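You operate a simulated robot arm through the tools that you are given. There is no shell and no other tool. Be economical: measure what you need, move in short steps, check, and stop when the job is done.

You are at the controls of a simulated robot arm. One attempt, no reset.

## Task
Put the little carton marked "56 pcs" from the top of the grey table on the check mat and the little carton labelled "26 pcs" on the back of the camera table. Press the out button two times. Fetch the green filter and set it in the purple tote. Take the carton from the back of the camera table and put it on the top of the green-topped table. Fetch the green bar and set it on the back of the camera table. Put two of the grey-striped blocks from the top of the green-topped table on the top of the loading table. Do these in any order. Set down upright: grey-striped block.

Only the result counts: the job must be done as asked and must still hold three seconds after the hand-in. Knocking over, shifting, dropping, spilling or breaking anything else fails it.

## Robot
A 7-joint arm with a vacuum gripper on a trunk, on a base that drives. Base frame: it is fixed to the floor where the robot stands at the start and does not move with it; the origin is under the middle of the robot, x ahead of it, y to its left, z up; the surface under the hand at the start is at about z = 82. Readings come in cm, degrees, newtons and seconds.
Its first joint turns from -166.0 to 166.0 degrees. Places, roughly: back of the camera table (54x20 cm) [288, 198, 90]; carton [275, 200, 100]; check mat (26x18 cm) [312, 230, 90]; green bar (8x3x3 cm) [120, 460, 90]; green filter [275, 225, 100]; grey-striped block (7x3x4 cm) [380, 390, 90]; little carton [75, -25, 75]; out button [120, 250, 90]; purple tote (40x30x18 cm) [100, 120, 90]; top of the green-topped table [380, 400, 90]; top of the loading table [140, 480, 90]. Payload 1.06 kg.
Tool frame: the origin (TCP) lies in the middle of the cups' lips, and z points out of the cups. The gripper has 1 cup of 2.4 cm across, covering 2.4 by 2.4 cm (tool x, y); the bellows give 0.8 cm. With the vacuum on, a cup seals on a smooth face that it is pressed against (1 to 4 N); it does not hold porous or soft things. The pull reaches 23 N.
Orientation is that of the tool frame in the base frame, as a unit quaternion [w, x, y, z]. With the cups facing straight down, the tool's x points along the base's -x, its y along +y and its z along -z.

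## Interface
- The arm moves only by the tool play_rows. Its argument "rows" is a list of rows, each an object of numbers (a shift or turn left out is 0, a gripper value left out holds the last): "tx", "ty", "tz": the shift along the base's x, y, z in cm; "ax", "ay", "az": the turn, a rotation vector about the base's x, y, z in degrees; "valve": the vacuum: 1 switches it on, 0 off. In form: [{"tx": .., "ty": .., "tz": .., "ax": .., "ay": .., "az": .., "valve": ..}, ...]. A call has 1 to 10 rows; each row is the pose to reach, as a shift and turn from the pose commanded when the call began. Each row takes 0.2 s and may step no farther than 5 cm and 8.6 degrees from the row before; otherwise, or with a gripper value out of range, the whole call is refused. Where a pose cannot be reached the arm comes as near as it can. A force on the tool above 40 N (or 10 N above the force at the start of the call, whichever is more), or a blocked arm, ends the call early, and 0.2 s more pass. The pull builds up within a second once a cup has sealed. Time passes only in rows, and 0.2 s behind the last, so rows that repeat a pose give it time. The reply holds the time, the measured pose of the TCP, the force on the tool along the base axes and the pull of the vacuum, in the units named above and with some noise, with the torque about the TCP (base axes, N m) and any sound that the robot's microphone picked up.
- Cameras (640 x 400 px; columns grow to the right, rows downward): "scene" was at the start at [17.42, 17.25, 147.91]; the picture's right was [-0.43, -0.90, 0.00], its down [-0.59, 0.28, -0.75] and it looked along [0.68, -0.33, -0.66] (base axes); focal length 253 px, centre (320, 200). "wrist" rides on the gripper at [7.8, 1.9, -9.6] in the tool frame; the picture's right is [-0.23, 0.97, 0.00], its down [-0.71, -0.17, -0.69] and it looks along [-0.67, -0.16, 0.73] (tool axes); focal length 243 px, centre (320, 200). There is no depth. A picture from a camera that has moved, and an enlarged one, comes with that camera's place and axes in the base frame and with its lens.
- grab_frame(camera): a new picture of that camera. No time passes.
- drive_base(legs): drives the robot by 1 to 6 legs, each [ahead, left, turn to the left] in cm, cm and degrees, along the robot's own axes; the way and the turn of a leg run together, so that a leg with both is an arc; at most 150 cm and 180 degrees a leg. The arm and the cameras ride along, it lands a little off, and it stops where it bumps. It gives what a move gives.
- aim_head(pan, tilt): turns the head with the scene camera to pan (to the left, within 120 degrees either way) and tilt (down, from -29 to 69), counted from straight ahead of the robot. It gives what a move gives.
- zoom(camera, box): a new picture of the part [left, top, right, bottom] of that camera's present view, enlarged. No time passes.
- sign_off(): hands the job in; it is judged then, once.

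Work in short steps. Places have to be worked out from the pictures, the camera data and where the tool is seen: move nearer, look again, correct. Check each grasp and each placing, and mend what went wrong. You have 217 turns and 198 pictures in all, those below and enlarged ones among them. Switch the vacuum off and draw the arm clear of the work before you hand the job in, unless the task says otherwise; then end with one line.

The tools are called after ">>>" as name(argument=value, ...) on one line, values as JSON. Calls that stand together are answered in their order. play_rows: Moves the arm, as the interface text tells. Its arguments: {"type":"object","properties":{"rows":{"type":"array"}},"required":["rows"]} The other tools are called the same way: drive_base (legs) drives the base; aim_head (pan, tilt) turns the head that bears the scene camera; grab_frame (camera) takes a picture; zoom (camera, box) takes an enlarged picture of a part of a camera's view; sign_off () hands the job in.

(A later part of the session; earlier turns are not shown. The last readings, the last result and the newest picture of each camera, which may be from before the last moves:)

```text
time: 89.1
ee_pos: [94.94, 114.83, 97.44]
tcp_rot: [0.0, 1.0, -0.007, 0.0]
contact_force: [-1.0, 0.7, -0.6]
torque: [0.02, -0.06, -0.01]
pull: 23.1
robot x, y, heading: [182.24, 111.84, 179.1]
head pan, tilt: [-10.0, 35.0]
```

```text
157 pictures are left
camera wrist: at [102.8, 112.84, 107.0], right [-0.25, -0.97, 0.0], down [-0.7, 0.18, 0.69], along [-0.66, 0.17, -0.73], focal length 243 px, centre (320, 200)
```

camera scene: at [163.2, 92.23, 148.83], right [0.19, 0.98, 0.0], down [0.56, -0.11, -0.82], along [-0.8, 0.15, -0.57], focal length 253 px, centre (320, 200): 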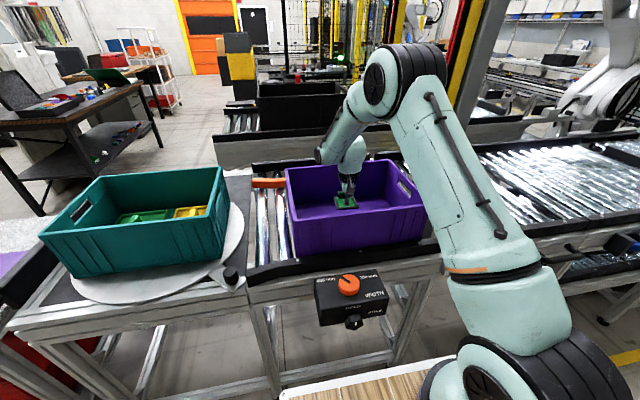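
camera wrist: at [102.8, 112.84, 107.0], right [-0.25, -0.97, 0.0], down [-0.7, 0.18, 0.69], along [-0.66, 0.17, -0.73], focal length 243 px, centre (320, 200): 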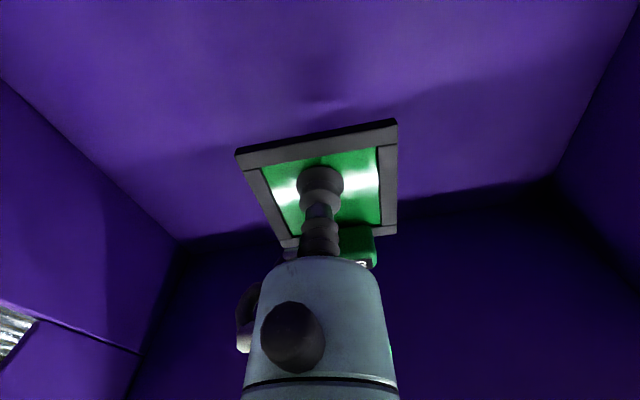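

Inside with clearance all round, so I lower in fine steps until contact.

>>> play_rows(rows=[{"tz": -1.5}, {"tz": -3}, {"tz": -3.8}, {"tz": -4.4}, {"tz": -4.4}])

```text
time: 90.3
ee_pos: [94.98, 114.88, 93.01]
tcp_rot: [0.0, 1.0, -0.007, -0.001]
contact_force: [0.3, -0.5, -1.0]
torque: [0.01, -0.02, -0.03]
pull: 23.3
robot x, y, heading: [182.43, 111.42, 179.2]
head pan, tilt: [-10.0, 35.0]
```

>>> play_rows(rows=[{"tz": -0.5}, {"tz": -1}, {"tz": -1.4}, {"tz": -1.4}])

```text
time: 91.3
ee_pos: [95.08, 114.76, 91.74]
tcp_rot: [-0.001, 1.0, -0.007, 0.0]
contact_force: [-0.5, -0.1, -0.8]
torque: [-0.02, -0.01, -0.06]
pull: 22.8
robot x, y, heading: [182.2, 111.28, 179.1]
head pan, tilt: [-10.0, 35.0]
```

Still no contact at 91.7, so I go on finely.

>>> play_rows(rows=[{"tz": -0.5}, {"tz": -1}, {"tz": -1.5}, {"tz": -1.5}])

```text
time: 92.3
ee_pos: [94.96, 114.91, 90.23]
tcp_rot: [0.0, 1.0, -0.008, -0.001]
contact_force: [-1.0, 0.2, 16.9]
torque: [-0.01, 0.01, 0.01]
pull: 22.5
robot x, y, heading: [182.15, 111.46, 179.1]
head pan, tilt: [-10.0, 35.0]
```

Contact, so I release and lift clear.

>>> play_rows(rows=[{"tz": 0.5, "valve": 0}, {"tz": 0.5}, {"tz": 0.5}, {"tz": 0.5}, {"tz": 1}, {"tz": 5}, {"tz": 10}, {"tz": 15}, {"tz": 20}, {"tz": 25}])

>>> grab_frame(camera="wrist")

>>> aim_head(pan=-70, tilt=25)

>>> grab_frame(camera="scene")

```text
time: 94.5
ee_pos: [94.78, 114.76, 115.18]
tcp_rot: [-0.001, 1.0, -0.008, 0.001]
contact_force: [0.5, 0.6, -0.2]
torque: [0.01, -0.02, 0.03]
pull: 0.2
robot x, y, heading: [182.38, 111.34, 179.2]
head pan, tilt: [-10.0, 35.0]
```

```text
156 pictures are left
camera wrist: at [102.47, 112.82, 124.74], right [-0.25, -0.97, 0.0], down [-0.71, 0.18, 0.68], along [-0.66, 0.17, -0.73], focal length 243 px, centre (320, 200)
```

wrist: 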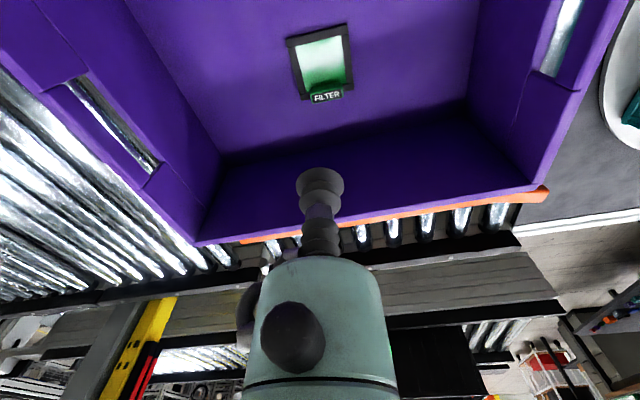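

```text
time: 95.8
ee_pos: [94.7, 114.94, 115.23]
tcp_rot: [0.0, 1.0, -0.008, 0.0]
contact_force: [-0.3, 0.0, -0.6]
torque: [-0.02, 0.03, 0.04]
pull: 0.0
robot x, y, heading: [182.23, 111.61, 179.3]
head pan, tilt: [-70.0, 25.0]
```

```text
155 pictures are left
camera scene: at [168.78, 99.27, 150.4], right [0.94, 0.33, 0.0], down [0.14, -0.4, -0.91], along [-0.3, 0.86, -0.42], focal length 253 px, centre (320, 200)
```

scene: 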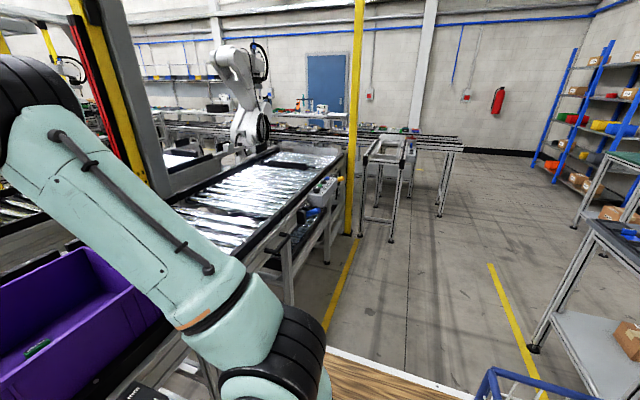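

The filter lies in the tote. The control box on the conveyor side near [120, 250] should carry the out button, so I zoom there.

>>> zoom(camera="scene", box=[260, 140, 380, 260])

>>> zoom(camera="scene", box=[440, 60, 640, 260])

```text
3.33 times, centred on (320, 200) of scene
camera zoom: at [168.78, 99.27, 150.4], right [0.94, 0.33, 0.0], down [0.14, -0.4, -0.91], along [-0.3, 0.86, -0.42], focal length 842 px, centre (320, 200)
```

zoom: 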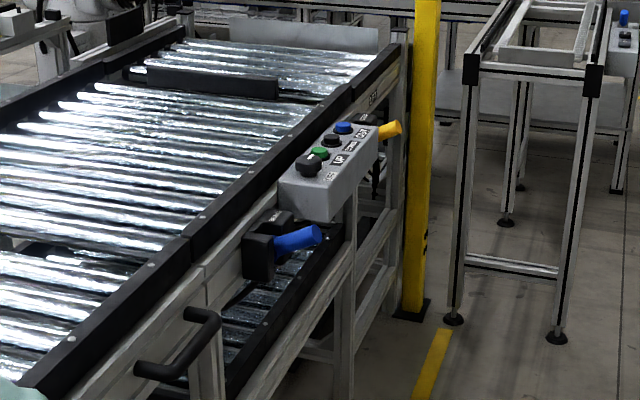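

```text
2.00 times, centred on (540, 160) of scene
camera zoom: at [168.78, 99.27, 150.4], right [0.94, 0.33, 0.0], down [0.14, -0.4, -0.91], along [-0.3, 0.86, -0.42], focal length 505 px, centre (-120, 280)
```

zoom: 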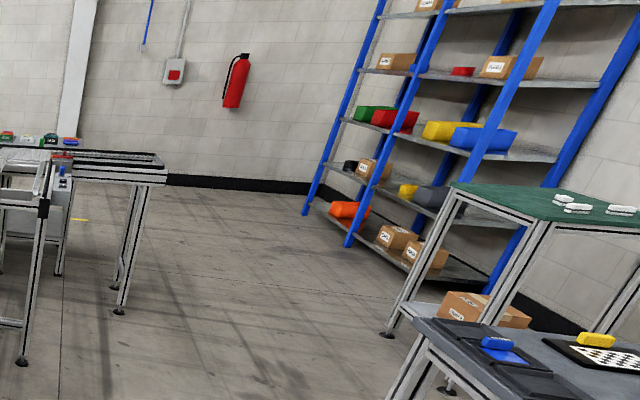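

The button box is at about [124, 235]. I retract the arm and strafe along the conveyor toward it, staying clear of the camera table behind.

>>> play_rows(rows=[{"tz": 4}, {"tx": 4, "tz": 6}, {"tx": 9, "tz": 6}, {"tx": 14, "tz": 6}, {"tx": 19, "tz": 6}, {"tx": 22, "tz": 6}])

>>> drive_base(legs=[[-4, 0, 0], [0, -110, 1]])

>>> aim_head(pan=0, tilt=45)

>>> grab_frame(camera="scene")

>>> grab_frame(camera="wrist")

```text
time: 97.2
ee_pos: [116.83, 114.87, 121.29]
tcp_rot: [-0.001, 1.0, -0.007, 0.0]
contact_force: [0.2, 0.5, -1.1]
torque: [0.0, -0.03, 0.0]
pull: 0.0
robot x, y, heading: [182.26, 111.46, 179.2]
head pan, tilt: [-70.0, 25.0]
```

```text
time: 103.3
ee_pos: [121.06, 223.71, 121.31]
tcp_rot: [0.0, 1.0, 0.005, -0.001]
contact_force: [-0.6, -0.2, 0.4]
torque: [-0.01, 0.02, 0.03]
pull: 0.0
robot x, y, heading: [186.56, 221.69, -179.6]
head pan, tilt: [-70.0, 25.0]
```

```text
time: 104.7
ee_pos: [121.16, 223.47, 121.17]
tcp_rot: [-0.001, 1.0, 0.004, 0.0]
contact_force: [-0.2, 0.1, 0.3]
torque: [0.02, 0.03, -0.01]
pull: 0.1
robot x, y, heading: [186.33, 221.62, -179.5]
head pan, tilt: [0.0, 45.0]
```

```text
152 pictures are left
camera scene: at [168.51, 200.47, 147.35], right [-0.01, 1.0, 0.0], down [0.71, 0.01, -0.71], along [-0.71, -0.01, -0.71], focal length 253 px, centre (320, 200)
```

scene: 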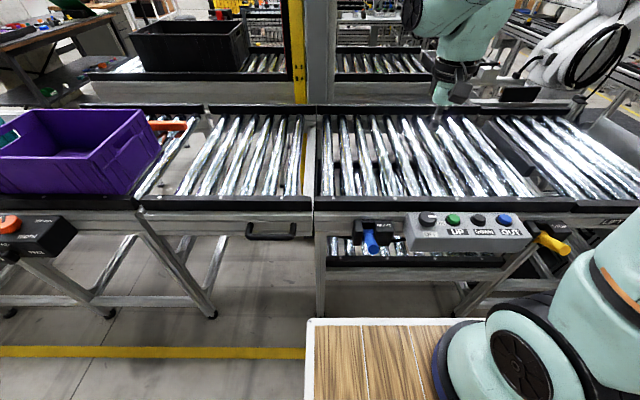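

```text
151 pictures are left
camera wrist: at [128.91, 221.76, 130.69], right [-0.23, -0.97, 0.0], down [-0.71, 0.17, 0.69], along [-0.67, 0.15, -0.73], focal length 243 px, centre (320, 200)
```

wrist: 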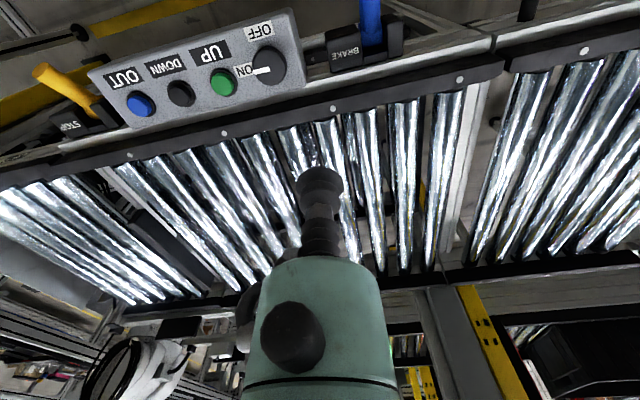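

The OUT button (blue) triangulates to about [120.5, 252.5, 92]. I move above it with the vacuum off and look.

>>> play_rows(rows=[{"ty": 4.9}, {"ty": 9.8}, {"ty": 14.7}, {"ty": 19.6}, {"ty": 24.5}, {"tx": -0.6, "ty": 29}, {"tx": -0.6, "ty": 29, "tz": -5}, {"tx": -0.6, "ty": 29, "tz": -10}, {"tx": -0.6, "ty": 29, "tz": -15}, {"tx": -0.6, "ty": 29, "tz": -20}])

>>> grab_frame(camera="wrist")

>>> zoom(camera="scene", box=[390, 150, 590, 275])

```text
time: 106.9
ee_pos: [120.78, 252.49, 101.17]
tcp_rot: [0.001, 1.0, 0.004, -0.001]
contact_force: [0.5, -0.4, 0.5]
torque: [0.01, 0.05, -0.03]
pull: 0.1
robot x, y, heading: [186.61, 221.49, -179.4]
head pan, tilt: [0.0, 45.0]
```

```text
150 pictures are left
camera wrist: at [128.52, 250.58, 110.66], right [-0.23, -0.97, 0.0], down [-0.71, 0.17, 0.69], along [-0.67, 0.15, -0.73], focal length 243 px, centre (320, 200)
```

wrist: 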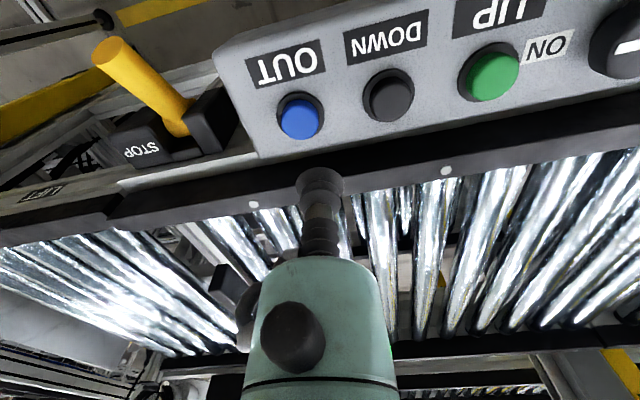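

```text
3.20 times, centred on (490, 212) of scene
camera zoom: at [168.55, 200.45, 147.35], right [-0.01, 1.0, 0.0], down [0.71, 0.01, -0.71], along [-0.71, -0.01, -0.71], focal length 808 px, centre (-224, 160)
```

zoom: 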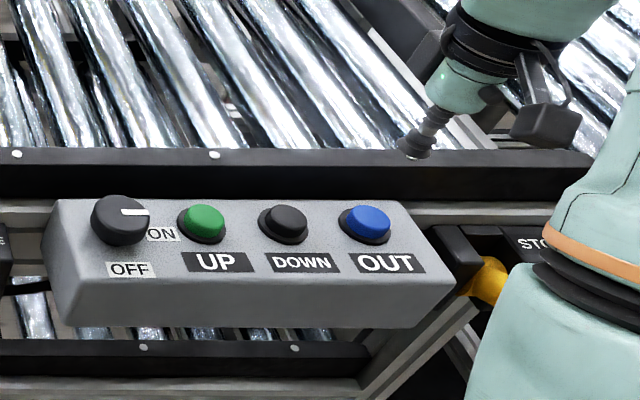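

The closer view puts the blue button at [119.9, 254.0, ~91]. I align and come to just above it.

>>> play_rows(rows=[{"tx": -0.8, "ty": 1.5, "tz": -2}, {"tx": -0.8, "ty": 1.5, "tz": -6}, {"tx": -0.8, "ty": 1.5, "tz": -8}])

>>> grab_frame(camera="wrist")

>>> zoom(camera="scene", box=[430, 170, 590, 270])

```text
time: 107.7
ee_pos: [119.81, 254.2, 93.36]
tcp_rot: [0.0, 1.0, 0.005, -0.001]
contact_force: [0.0, 0.4, 0.2]
torque: [0.0, -0.01, 0.0]
pull: 0.1
robot x, y, heading: [186.97, 221.91, -179.5]
head pan, tilt: [0.0, 45.0]
```

```text
148 pictures are left
camera wrist: at [127.53, 252.27, 102.77], right [-0.23, -0.97, 0.0], down [-0.71, 0.17, 0.69], along [-0.67, 0.15, -0.73], focal length 243 px, centre (320, 200)
```

wrist: 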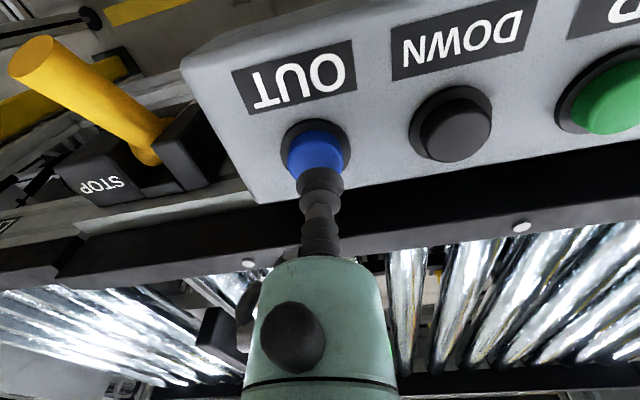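

```text
4.00 times, centred on (510, 220) of scene
camera zoom: at [168.53, 200.46, 147.35], right [-0.01, 1.0, 0.0], down [0.71, 0.01, -0.71], along [-0.71, -0.01, -0.71], focal length 1010 px, centre (-440, 120)
```

zoom: 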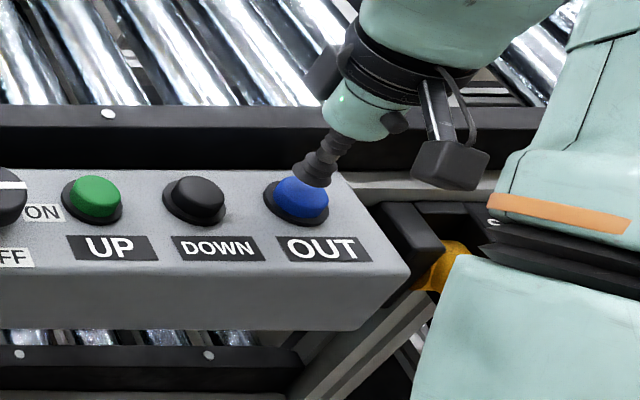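

The cup is centred over the blue button. I press down in small steps, watching force and sound.

>>> play_rows(rows=[{"tz": -1}, {"tz": -1.5}, {"tz": -2}, {"tz": -2.4}])

```text
time: 108.7
ee_pos: [119.56, 254.11, 90.88]
tcp_rot: [0.0, 1.0, 0.006, -0.001]
contact_force: [-0.5, -2.1, 3.2]
torque: [0.01, -0.02, 0.03]
pull: 0.0
robot x, y, heading: [186.76, 221.71, -179.5]
head pan, tilt: [0.0, 45.0]
heard: click
```

One click heard. I lift fully off and wait.

>>> play_rows(rows=[{"tz": 1}, {"tz": 2.4}, {"tz": 2.4}, {"tz": 2.4}])

>>> grab_frame(camera="scene")

```text
time: 109.7
ee_pos: [119.75, 254.17, 93.26]
tcp_rot: [0.0, 1.0, 0.004, 0.0]
contact_force: [0.2, -0.3, -0.4]
torque: [0.03, 0.0, -0.01]
pull: 0.1
robot x, y, heading: [186.76, 221.88, -179.5]
head pan, tilt: [0.0, 45.0]
```

```text
146 pictures are left
camera scene: at [168.51, 200.47, 147.35], right [-0.01, 1.0, 0.0], down [0.71, 0.01, -0.71], along [-0.71, -0.01, -0.71], focal length 253 px, centre (320, 200)
```

scene: 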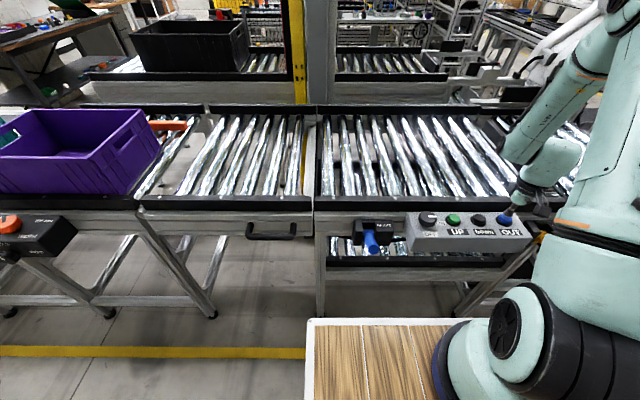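

Nothing else moved. Now the second press.

>>> play_rows(rows=[{"tz": -1}, {"tz": -1.5}, {"tz": -2}, {"tz": -2.4}])

```text
time: 110.7
ee_pos: [119.63, 254.22, 90.92]
tcp_rot: [0.0, 1.0, 0.003, 0.0]
contact_force: [0.6, 0.2, 2.5]
torque: [0.0, 0.0, -0.02]
pull: 0.1
robot x, y, heading: [187.04, 221.71, -179.6]
head pan, tilt: [0.0, 45.0]
heard: click
```

Second click heard. I lift, strafe on past the conveyor station, back off, and turn to face +y toward the loading and green-topped tables.

>>> play_rows(rows=[{"tz": 3}, {"tz": 8}, {"tz": 13}, {"tx": 3, "ty": -3, "tz": 17}, {"tx": 3, "ty": -8, "tz": 21}, {"tx": 3, "ty": -13, "tz": 24}, {"tx": 3, "ty": -18, "tz": 26}, {"tx": 3, "ty": -23, "tz": 27}, {"tx": 3, "ty": -28, "tz": 27}])

>>> drive_base(legs=[[0, -65, 0], [-15, 0, 0], [0, 0, -90]])

>>> aim_head(pan=15, tilt=30)

>>> grab_frame(camera="scene")

>>> aim_head(pan=-50, tilt=30)

>>> grab_frame(camera="scene")

```text
refused: row 4 steps farther than a row can; nothing moved
```

```text
time: 116.3
ee_pos: [140.15, 328.4, 90.82]
tcp_rot: [0.008, 0.997, -0.073, -0.003]
contact_force: [-2.2, -1.9, 1.9]
torque: [0.02, -0.03, -0.01]
pull: 0.1
robot x, y, heading: [201.62, 286.32, 170.7]
head pan, tilt: [0.0, 45.0]
stopped in leg 3: the force on the tool passed its limit at 95 N (the readings are from after the stop); the commanded pose is now the measured one
```

```text
time: 117.1
ee_pos: [140.03, 328.44, 90.76]
tcp_rot: [0.007, 0.997, -0.073, -0.003]
contact_force: [-3.5, -2.5, 1.4]
torque: [0.02, -0.04, 0.0]
pull: 0.0
robot x, y, heading: [201.55, 286.21, 170.8]
head pan, tilt: [15.0, 30.0]
```

```text
145 pictures are left
camera scene: at [178.9, 266.05, 149.6], right [-0.1, 1.0, 0.0], down [0.5, 0.05, -0.87], along [-0.86, -0.09, -0.5], focal length 253 px, centre (320, 200)
```

scene: 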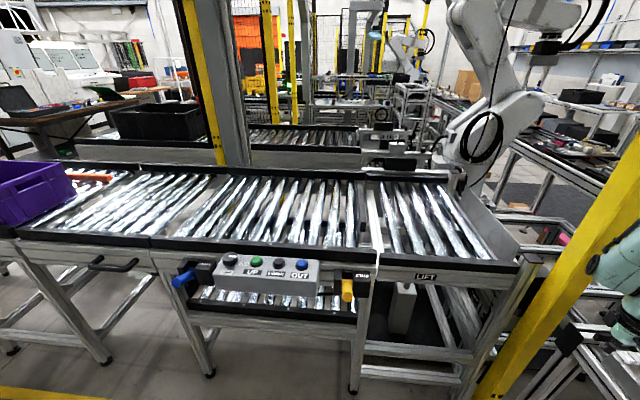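

```text
time: 118.4
ee_pos: [140.15, 328.5, 90.69]
tcp_rot: [0.008, 0.997, -0.074, -0.003]
contact_force: [-3.8, -4.4, 2.2]
torque: [0.06, -0.04, -0.04]
pull: 0.1
robot x, y, heading: [201.46, 286.25, 170.6]
head pan, tilt: [-50.0, 30.0]
```

```text
144 pictures are left
camera scene: at [183.27, 274.72, 149.6], right [0.86, 0.51, 0.0], down [0.26, -0.43, -0.87], along [-0.44, 0.74, -0.5], focal length 253 px, centre (320, 200)
```

scene: 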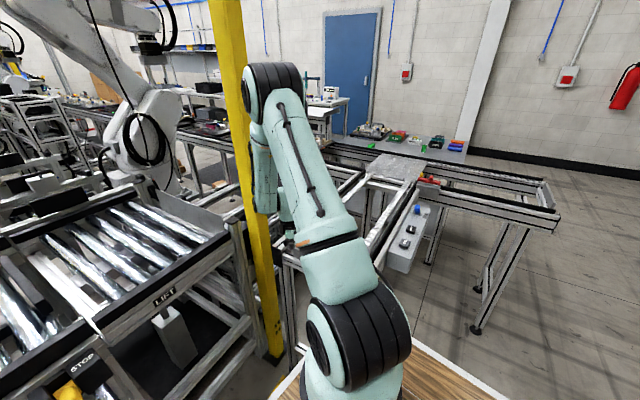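

My mistake: I chained the drive after a refused arm move, so the tool was low and touched something at [140, 328, 91]. I look closely before any more motion.

>>> zoom(camera="scene", box=[220, 130, 460, 280])

>>> grab_frame(camera="wrist")

```text
2.67 times, centred on (340, 205) of scene
camera zoom: at [183.27, 274.72, 149.6], right [0.86, 0.51, 0.0], down [0.26, -0.43, -0.87], along [-0.44, 0.74, -0.5], focal length 674 px, centre (267, 187)
```

zoom: 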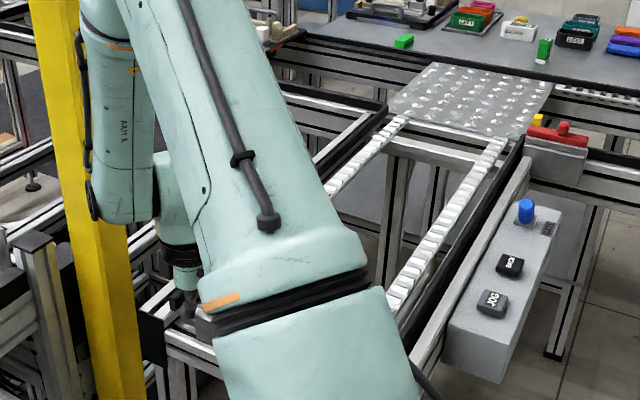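

```text
142 pictures are left
camera wrist: at [147.51, 325.48, 100.27], right [-0.38, -0.93, 0.01], down [-0.67, 0.28, 0.69], along [-0.64, 0.25, -0.73], focal length 243 px, centre (320, 200)
```

wrist: 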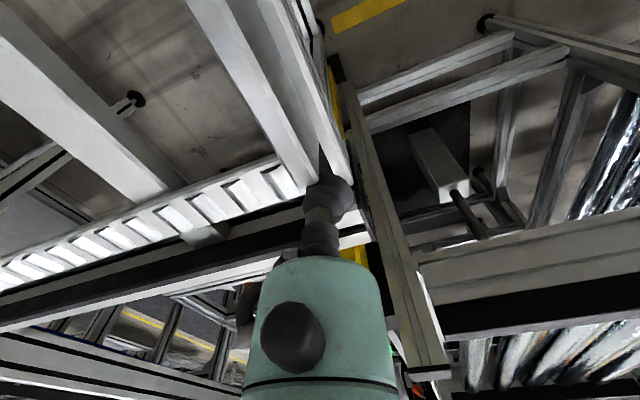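

The cup is against the end of the fixed roller-frame, and nothing appears displaced. I ease off in -y and raise the arm high.

>>> play_rows(rows=[{"tx": -0.5, "ty": -1.5}, {"tx": -0.5, "ty": -3, "tz": 3}, {"tx": -0.5, "ty": -3, "tz": 8}, {"tx": -0.5, "ty": -3, "tz": 13}, {"tx": -0.5, "ty": -3, "tz": 18}, {"tx": -0.5, "ty": -3, "tz": 23}, {"tx": -0.5, "ty": -3, "tz": 28}, {"tx": -0.5, "ty": -3, "tz": 33}])

>>> grab_frame(camera="wrist")

>>> grab_frame(camera="scene")

```text
time: 120.2
ee_pos: [139.56, 325.54, 123.91]
tcp_rot: [0.006, 0.997, -0.074, -0.003]
contact_force: [-0.1, 0.3, -1.1]
torque: [-0.05, -0.03, 0.0]
pull: 0.0
robot x, y, heading: [201.33, 286.45, 170.6]
head pan, tilt: [-50.0, 30.0]
```

```text
141 pictures are left
camera wrist: at [147.01, 322.66, 133.31], right [-0.38, -0.93, 0.01], down [-0.67, 0.28, 0.69], along [-0.64, 0.25, -0.73], focal length 243 px, centre (320, 200)
```

wrist: 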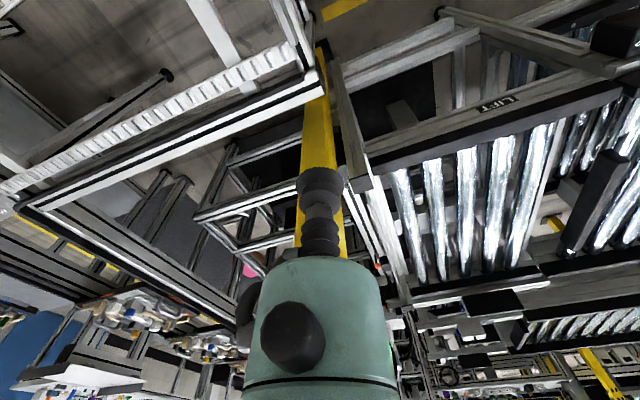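

```text
140 pictures are left
camera scene: at [183.25, 274.76, 149.61], right [0.86, 0.51, 0.0], down [0.26, -0.43, -0.87], along [-0.44, 0.74, -0.5], focal length 253 px, centre (320, 200)
```

scene: 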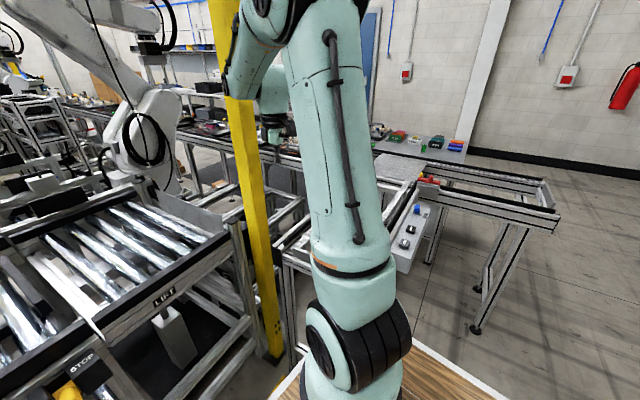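

Arm clear. Now I turn to face +y and look toward the loading table.

>>> drive_base(legs=[[0, 0, -80]])

>>> aim_head(pan=25, tilt=25)

>>> grab_frame(camera="scene")

>>> aim_head(pan=-40, tilt=25)

>>> grab_frame(camera="scene")

```text
time: 124.1
ee_pos: [230.27, 353.51, 123.88]
tcp_rot: [0.003, 0.712, -0.702, -0.007]
contact_force: [-0.8, -0.5, -0.3]
torque: [0.02, -0.01, 0.0]
pull: 0.1
robot x, y, heading: [201.56, 286.37, 90.1]
head pan, tilt: [-50.0, 30.0]
```

```text
time: 125.5
ee_pos: [230.13, 353.53, 123.83]
tcp_rot: [0.004, 0.713, -0.701, -0.006]
contact_force: [0.0, 0.1, -0.7]
torque: [-0.06, 0.01, 0.0]
pull: 0.1
robot x, y, heading: [201.24, 286.05, 89.9]
head pan, tilt: [25.0, 25.0]
```

```text
139 pictures are left
camera scene: at [176.26, 304.41, 150.4], right [0.91, 0.42, 0.0], down [0.18, -0.38, -0.91], along [-0.38, 0.82, -0.42], focal length 253 px, centre (320, 200)
```

scene: 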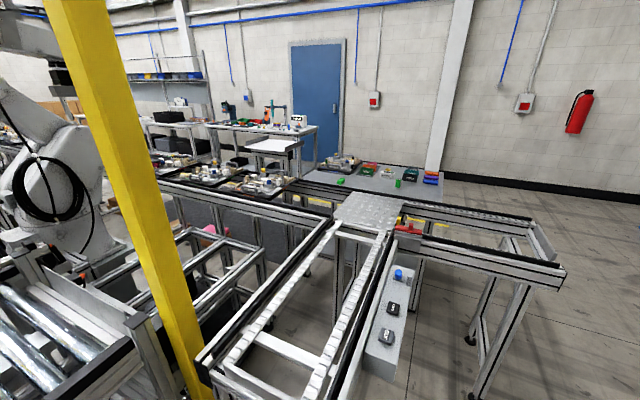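

```text
time: 126.9
ee_pos: [230.33, 353.55, 123.91]
tcp_rot: [0.003, 0.712, -0.702, -0.007]
contact_force: [0.1, 0.7, 0.4]
torque: [-0.02, -0.04, 0.01]
pull: 0.0
robot x, y, heading: [201.6, 286.08, 90.2]
head pan, tilt: [-40.0, 25.0]
```

```text
138 pictures are left
camera scene: at [186.07, 303.13, 150.4], right [0.77, -0.64, 0.0], down [-0.27, -0.32, -0.91], along [0.58, 0.7, -0.42], focal length 253 px, centre (320, 200)
```

scene: 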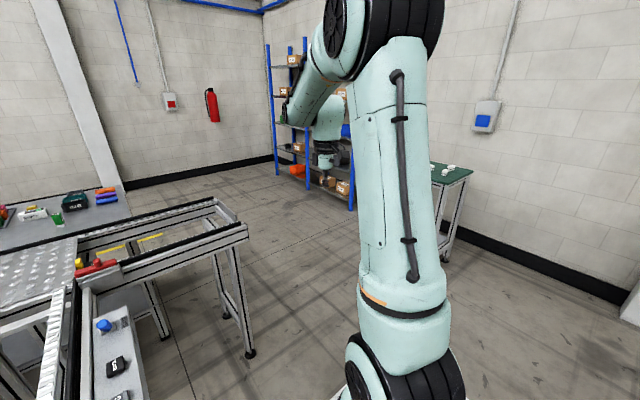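

The loading table lies behind a cross-conveyor (x≈100–186, y≈450–505), with the green bar near its front edge, so I must approach from behind. I drive round on the right side in stages.

>>> drive_base(legs=[[0, -22, 0], [45, 0, 0], [0, -42, 0], [120, 0, 0]])

>>> aim_head(pan=70, tilt=25)

>>> grab_frame(camera="scene")

>>> aim_head(pan=25, tilt=20)

>>> grab_frame(camera="scene")

```text
time: 138.8
ee_pos: [290.61, 520.18, 123.71]
tcp_rot: [0.003, 0.72, -0.694, -0.006]
contact_force: [-0.3, 0.3, 0.0]
torque: [0.02, -0.01, -0.01]
pull: 0.1
robot x, y, heading: [262.99, 452.06, 91.3]
head pan, tilt: [-40.0, 25.0]
```

```text
time: 140.7
ee_pos: [290.51, 520.21, 123.86]
tcp_rot: [0.003, 0.72, -0.694, -0.006]
contact_force: [0.1, 1.0, -0.3]
torque: [0.01, 0.03, 0.01]
pull: 0.0
robot x, y, heading: [263.1, 452.25, 91.3]
head pan, tilt: [70.0, 25.0]
```

```text
137 pictures are left
camera scene: at [232.97, 464.66, 150.41], right [0.32, 0.95, 0.0], down [0.4, -0.14, -0.91], along [-0.86, 0.29, -0.42], focal length 253 px, centre (320, 200)
```

scene: 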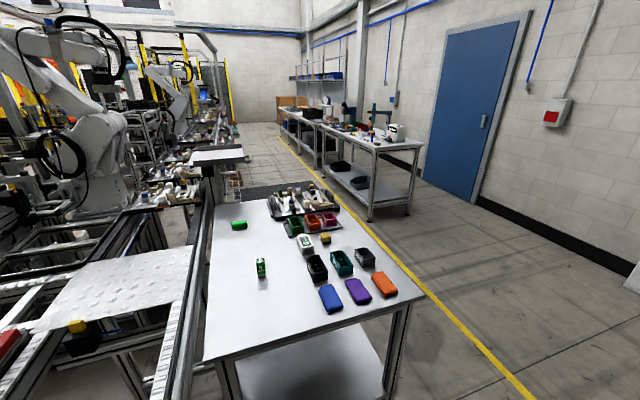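

```text
time: 141.8
ee_pos: [290.53, 520.25, 123.75]
tcp_rot: [0.003, 0.72, -0.694, -0.007]
contact_force: [0.0, 0.0, -0.1]
torque: [0.0, 0.01, -0.05]
pull: 0.0
robot x, y, heading: [263.32, 452.31, 91.2]
head pan, tilt: [25.0, 20.0]
```

```text
136 pictures are left
camera scene: at [237.56, 470.04, 151.21], right [0.9, 0.44, 0.0], down [0.15, -0.31, -0.94], along [-0.42, 0.84, -0.34], focal length 253 px, centre (320, 200)
```

scene: 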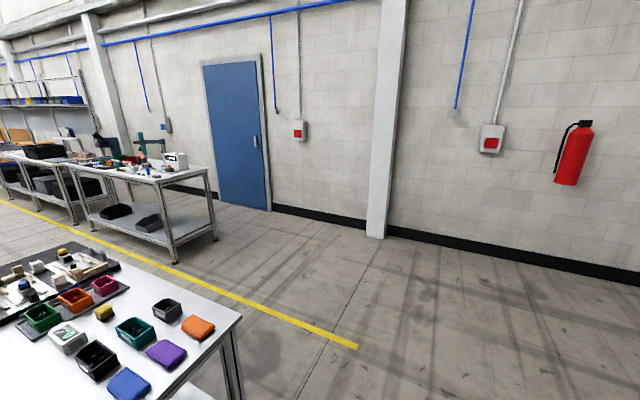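

The space behind is clear. The bar sits at about [125, 461] and the table spans x≤188, y 451–514. I'll park behind it facing +x with the arm turned to the right.

>>> drive_base(legs=[[102, 0, 0], [0, 0, -91], [-120, 0, 0]])

>>> aim_head(pan=-90, tilt=45)

>>> grab_frame(camera="scene")

```text
time: 156.6
ee_pos: [208.56, 524.55, 123.78]
tcp_rot: [0.003, -0.01, 1.0, 0.007]
contact_force: [-0.5, 0.3, 0.9]
torque: [-0.01, -0.01, 0.0]
pull: 0.0
robot x, y, heading: [141.06, 553.37, 0.4]
head pan, tilt: [25.0, 20.0]
```

```text
time: 158.5
ee_pos: [208.52, 524.71, 123.78]
tcp_rot: [0.003, -0.009, 1.0, 0.007]
contact_force: [-0.2, -0.1, 0.6]
torque: [0.02, 0.0, 0.01]
pull: 0.1
robot x, y, heading: [141.11, 553.29, 0.5]
head pan, tilt: [-90.0, 45.0]
```

```text
135 pictures are left
camera scene: at [150.76, 566.06, 147.35], right [-1.0, -0.01, 0.0], down [0.0, 0.71, -0.71], along [0.0, -0.71, -0.71], focal length 253 px, centre (320, 200)
```

scene: 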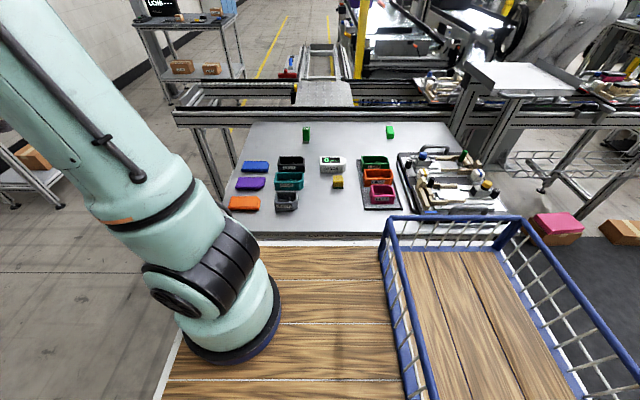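

From here I see the table and two green things. I zoom to identify the green bar and the table's back edge.

>>> zoom(camera="scene", box=[210, 110, 460, 266])

>>> zoom(camera="scene", box=[280, 110, 420, 200])

```text
2.56 times, centred on (335, 188) of scene
camera zoom: at [150.76, 566.06, 147.35], right [-1.0, -0.01, 0.0], down [0.0, 0.71, -0.71], along [0.0, -0.71, -0.71], focal length 647 px, centre (282, 231)
```

zoom: 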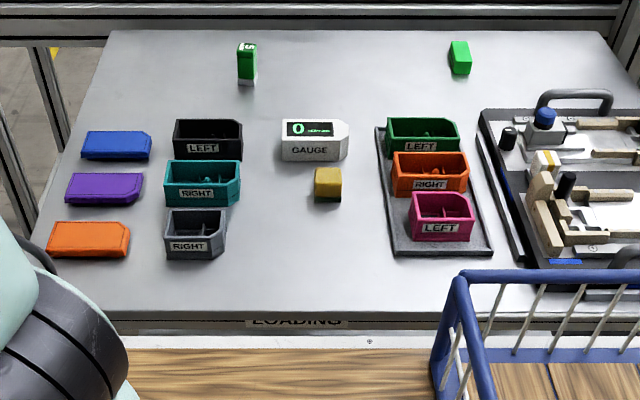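

```text
4.44 times, centred on (350, 155) of scene
camera zoom: at [150.76, 566.06, 147.35], right [-1.0, -0.01, 0.0], down [0.0, 0.71, -0.71], along [0.0, -0.71, -0.71], focal length 1123 px, centre (187, 400)
```

zoom: 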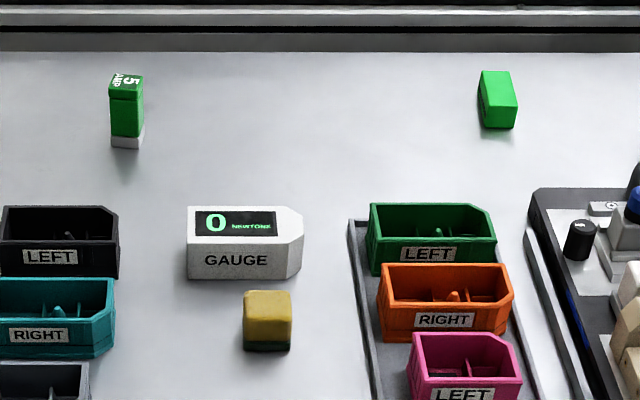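

Comparing views, the loading table's top is at z≈85, spanning y≈448–517, with the green bar lying at about [118, 461.5] (top ≈88). I reposition behind it facing -y.

>>> drive_base(legs=[[-13, 35, 0], [0, 0, -90]])

>>> aim_head(pan=0, tilt=45)

>>> grab_frame(camera="scene")

```text
time: 164.7
ee_pos: [100.59, 520.22, 123.67]
tcp_rot: [0.007, 0.693, 0.721, 0.003]
contact_force: [0.0, 0.2, 0.2]
torque: [-0.01, 0.0, -0.02]
pull: 0.1
robot x, y, heading: [127.83, 588.14, -88.7]
head pan, tilt: [-90.0, 45.0]
```

```text
time: 166.4
ee_pos: [100.54, 520.23, 123.72]
tcp_rot: [0.007, 0.693, 0.721, 0.003]
contact_force: [0.4, -0.8, 0.3]
torque: [0.0, -0.01, -0.02]
pull: 0.1
robot x, y, heading: [128.07, 588.2, -88.2]
head pan, tilt: [0.0, 45.0]
```

```text
132 pictures are left
camera scene: at [149.03, 570.61, 147.35], right [-1.0, -0.03, 0.0], down [-0.02, 0.71, -0.71], along [0.02, -0.71, -0.71], focal length 253 px, centre (320, 200)
```

scene: 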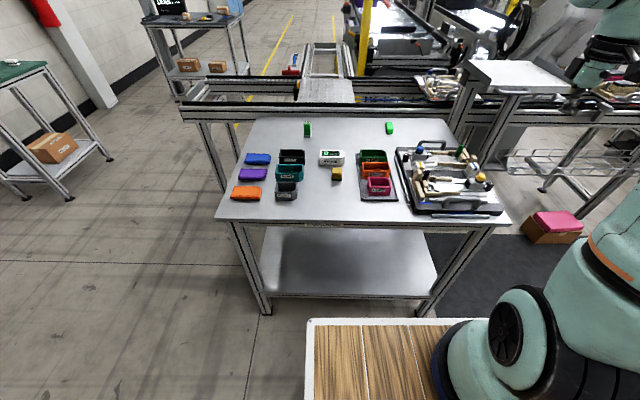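

Table back edge at y≈517. I drive 28 cm forward, keeping a few cm of gap.

>>> drive_base(legs=[[28, 0, 0]])

>>> aim_head(pan=-15, tilt=55)

>>> grab_frame(camera="scene")

>>> grab_frame(camera="wrist")

```text
time: 168.3
ee_pos: [101.55, 491.79, 123.81]
tcp_rot: [0.006, 0.692, 0.722, 0.003]
contact_force: [0.5, 0.2, 0.1]
torque: [0.03, 0.03, 0.02]
pull: 0.1
robot x, y, heading: [128.67, 560.04, -88.3]
head pan, tilt: [0.0, 45.0]
```

```text
time: 169.1
ee_pos: [101.63, 491.81, 123.81]
tcp_rot: [0.006, 0.692, 0.722, 0.003]
contact_force: [-0.4, 0.7, -0.2]
torque: [0.02, 0.0, 0.02]
pull: 0.0
robot x, y, heading: [128.23, 559.93, -88.2]
head pan, tilt: [-15.0, 55.0]
```

```text
131 pictures are left
camera scene: at [147.97, 543.45, 146.01], right [-0.97, 0.23, 0.0], down [0.19, 0.8, -0.57], along [-0.13, -0.56, -0.82], focal length 253 px, centre (320, 200)
```

scene: 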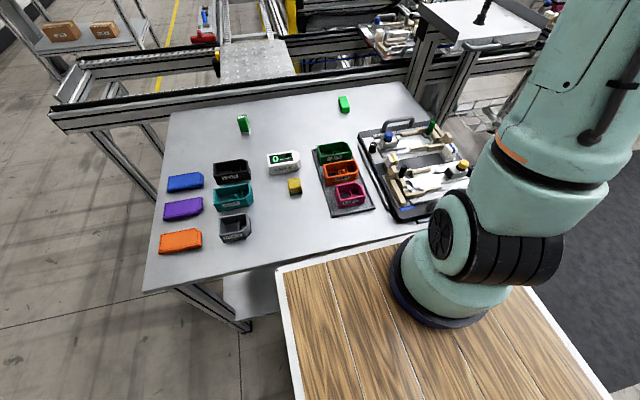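

```text
130 pictures are left
camera wrist: at [102.95, 499.69, 133.27], right [0.98, -0.19, 0.01], down [-0.15, -0.71, 0.69], along [-0.12, -0.68, -0.73], focal length 243 px, centre (320, 200)
```

wrist: 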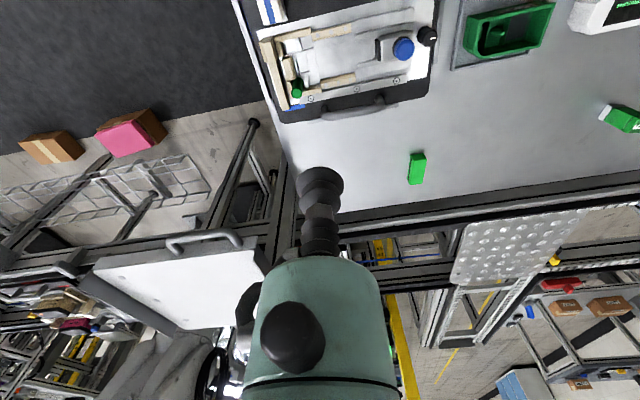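

Both cameras agree on the bar at about [119.5, 462.6], top z≈88. I move toward it, lowering to z≈100.

>>> play_rows(rows=[{"tx": 3, "ty": -4}, {"tx": 6, "ty": -8}, {"tx": 9, "ty": -12}, {"tx": 12, "ty": -16}, {"tx": 15, "ty": -20}, {"tx": 17.5, "ty": -23, "tz": -2}, {"tx": 18, "ty": -26, "tz": -6}, {"tx": 18, "ty": -28, "tz": -10}, {"tx": 18, "ty": -28.5, "tz": -15}, {"tx": 18, "ty": -28.5, "tz": -20}])

>>> grab_frame(camera="wrist")

>>> grab_frame(camera="scene")

```text
refused: row 7 steps farther than a row can; nothing moved
```

```text
129 pictures are left
camera wrist: at [102.95, 499.69, 133.27], right [0.98, -0.19, 0.01], down [-0.15, -0.71, 0.69], along [-0.12, -0.68, -0.73], focal length 243 px, centre (320, 200)
```

wrist: 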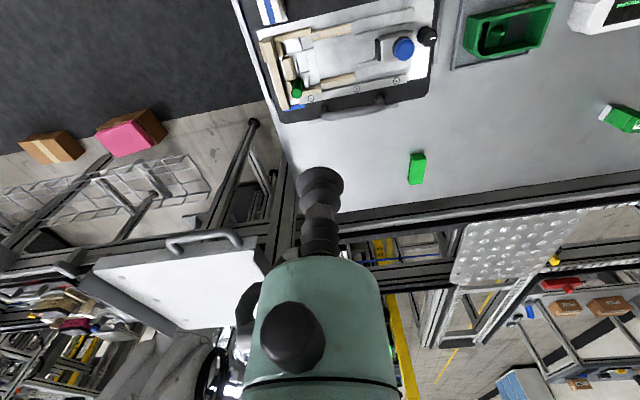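

```text
128 pictures are left
camera scene: at [147.97, 543.45, 146.01], right [-0.97, 0.23, 0.0], down [0.19, 0.8, -0.57], along [-0.13, -0.56, -0.82], focal length 253 px, centre (320, 200)
```

scene: 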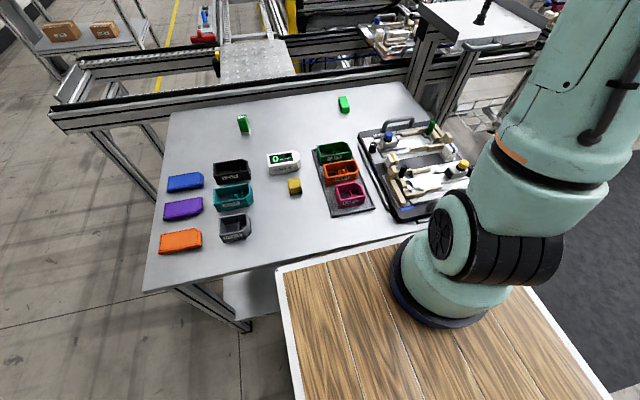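

Refused for step size; I resend in smaller steps (and will keep moves and follow-ups separate).

>>> play_rows(rows=[{"tx": 3, "ty": -3.9}, {"tx": 6, "ty": -7.8}, {"tx": 9, "ty": -11.7}, {"tx": 12, "ty": -15.6}, {"tx": 15, "ty": -19.5}, {"tx": 17, "ty": -23, "tz": -2}, {"tx": 18, "ty": -26, "tz": -5}, {"tx": 18, "ty": -28, "tz": -9}, {"tx": 18, "ty": -28, "tz": -13.8}, {"tx": 18, "ty": -28, "tz": -18.5}])

>>> grab_frame(camera="wrist")

```text
time: 171.3
ee_pos: [119.59, 463.71, 105.37]
tcp_rot: [0.007, 0.691, 0.723, 0.003]
contact_force: [0.3, 1.0, 0.0]
torque: [0.02, -0.02, 0.02]
pull: 0.1
robot x, y, heading: [128.37, 559.57, -88.3]
head pan, tilt: [-15.0, 55.0]
```

```text
127 pictures are left
camera wrist: at [121.08, 471.66, 114.9], right [0.98, -0.19, 0.01], down [-0.15, -0.71, 0.69], along [-0.12, -0.68, -0.73], focal length 243 px, centre (320, 200)
```

wrist: 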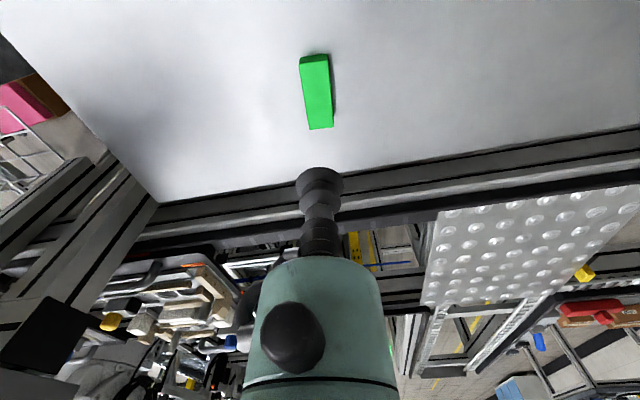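

The bar's top centre resolves to [119.4, 462.3]. I align and descend toward z≈90, vacuum on.

>>> play_rows(rows=[{"tx": -0.2, "ty": -1.3, "tz": -4}, {"tx": -0.2, "ty": -1.3, "tz": -8}, {"tx": -0.2, "ty": -1.3, "tz": -11, "valve": 1}, {"tx": -0.2, "ty": -1.3, "tz": -13}, {"tx": -0.2, "ty": -1.3, "tz": -14.5}, {"tx": -0.2, "ty": -1.3, "tz": -15.5}])

```text
time: 172.7
ee_pos: [119.43, 462.51, 89.75]
tcp_rot: [0.007, 0.691, 0.722, 0.004]
contact_force: [-0.1, 0.3, 0.2]
torque: [0.03, 0.0, 0.0]
pull: 0.0
robot x, y, heading: [128.71, 559.95, -88.3]
head pan, tilt: [-15.0, 55.0]
```

>>> play_rows(rows=[{"tz": -0.6}, {"tz": -1.1}, {"tz": -1.5}, {"tz": -1.9}, {"tz": -1.9}])

```text
time: 173.9
ee_pos: [119.36, 462.45, 88.07]
tcp_rot: [0.008, 0.692, 0.722, 0.002]
contact_force: [0.5, -3.5, 18.7]
torque: [0.09, 0.12, 0.05]
pull: 22.8
robot x, y, heading: [128.32, 560.02, -88.2]
head pan, tilt: [-15.0, 55.0]
```

Sealed. I lift and verify.

>>> play_rows(rows=[{"tz": 1}, {"tz": 3}, {"tz": 7}, {"tz": 12}, {"tz": 17}, {"tz": 22}, {"tz": 27}, {"tz": 32}, {"tz": 36}])

>>> grab_frame(camera="wrist")

```text
time: 175.9
ee_pos: [119.31, 462.27, 124.05]
tcp_rot: [0.006, 0.692, 0.722, 0.004]
contact_force: [0.4, 0.0, -2.2]
torque: [0.0, 0.0, -0.01]
pull: 22.5
robot x, y, heading: [128.81, 559.77, -88.5]
head pan, tilt: [-15.0, 55.0]
```

```text
126 pictures are left
camera wrist: at [120.76, 470.14, 133.46], right [0.98, -0.19, 0.01], down [-0.15, -0.71, 0.69], along [-0.12, -0.67, -0.73], focal length 243 px, centre (320, 200)
```

wrist: 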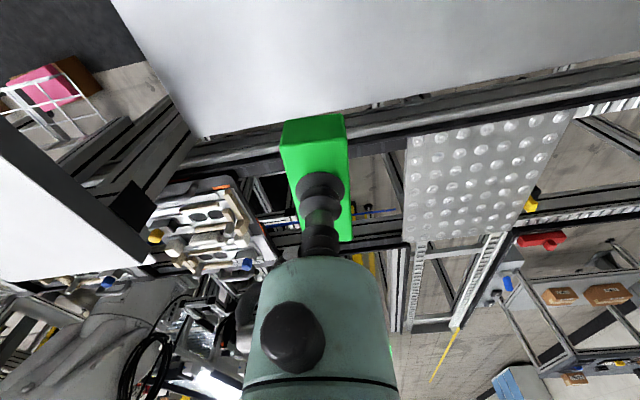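

The bar is held. I retract the arm first, as its own call.

>>> play_rows(rows=[{"ty": 4.8}, {"ty": 9.6}, {"ty": 14.4}, {"ty": 19.2}, {"ty": 24}])

```text
time: 177.1
ee_pos: [119.51, 486.27, 123.79]
tcp_rot: [0.007, 0.692, 0.722, 0.004]
contact_force: [0.7, -0.6, -2.0]
torque: [0.05, -0.02, -0.01]
pull: 22.9
robot x, y, heading: [128.32, 560.08, -88.3]
head pan, tilt: [-15.0, 55.0]
```

Now I drive back round: back off, strafe to x≈265, then down the aisle to y≈300.

>>> drive_base(legs=[[-35, 0, -1.7], [0, 137, 0], [150, 0, 0], [140, 0, 0]])

>>> aim_head(pan=-20, tilt=40)

>>> grab_frame(camera="scene")

```text
time: 199.4
ee_pos: [256.24, 226.79, 123.89]
tcp_rot: [0.006, 0.693, 0.721, 0.003]
contact_force: [-0.9, -0.4, -1.4]
torque: [0.0, 0.01, -0.01]
pull: 23.5
robot x, y, heading: [265.44, 300.25, -88.5]
head pan, tilt: [-15.0, 55.0]
```

```text
time: 200.2
ee_pos: [256.24, 226.8, 123.93]
tcp_rot: [0.007, 0.693, 0.72, 0.004]
contact_force: [0.1, -0.8, -1.8]
torque: [0.01, -0.02, -0.02]
pull: 22.5
robot x, y, heading: [265.59, 300.35, -88.7]
head pan, tilt: [-20.0, 40.0]
```

```text
125 pictures are left
camera scene: at [284.05, 282.69, 148.07], right [-0.95, 0.32, 0.0], down [0.2, 0.61, -0.77], along [-0.24, -0.73, -0.64], focal length 253 px, centre (320, 200)
```

scene: 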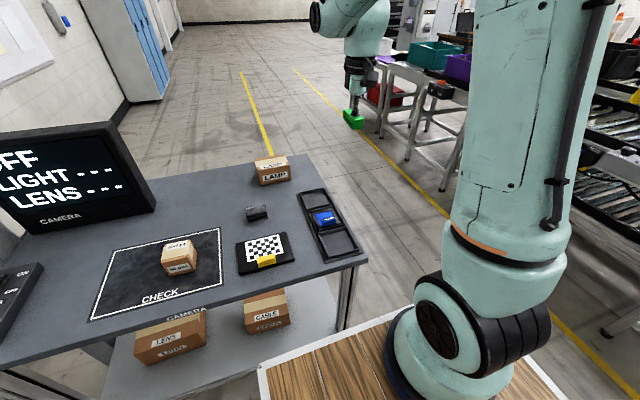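

From here I can reach the table's back strip over the front edge (front edge y≈246). I move 10 forward and 15 to the left.

>>> drive_base(legs=[[0, 15, -1], [11, 0, 0]])

>>> grab_frame(camera="scene")

>>> grab_frame(camera="wrist")

```text
time: 202.4
ee_pos: [270.24, 216.01, 123.86]
tcp_rot: [0.007, 0.699, 0.715, 0.003]
contact_force: [-0.5, -0.6, -1.8]
torque: [0.02, 0.02, -0.02]
pull: 23.1
robot x, y, heading: [280.59, 289.52, -89.6]
head pan, tilt: [-20.0, 40.0]
```

```text
124 pictures are left
camera scene: at [299.06, 271.45, 148.07], right [-0.94, 0.34, 0.0], down [0.22, 0.61, -0.77], along [-0.26, -0.72, -0.64], focal length 253 px, centre (320, 200)
```

scene: 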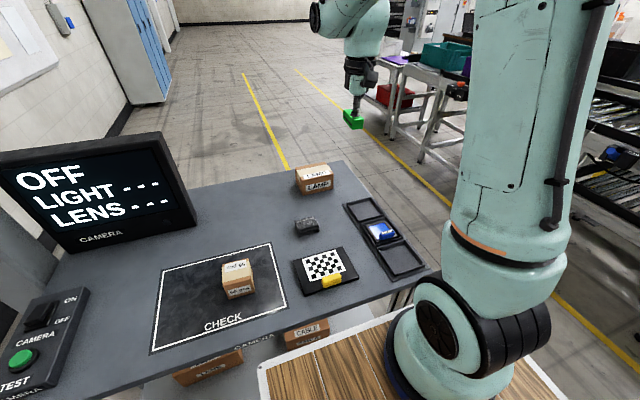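

```text
123 pictures are left
camera wrist: at [271.82, 223.94, 133.34], right [0.98, -0.22, 0.01], down [-0.17, -0.71, 0.69], along [-0.14, -0.67, -0.73], focal length 243 px, centre (320, 200)
```

wrist: 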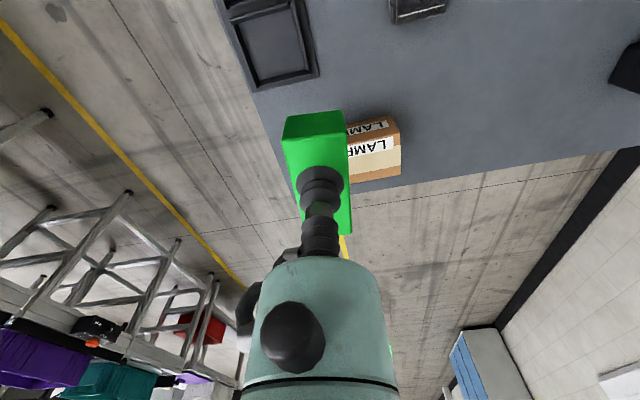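

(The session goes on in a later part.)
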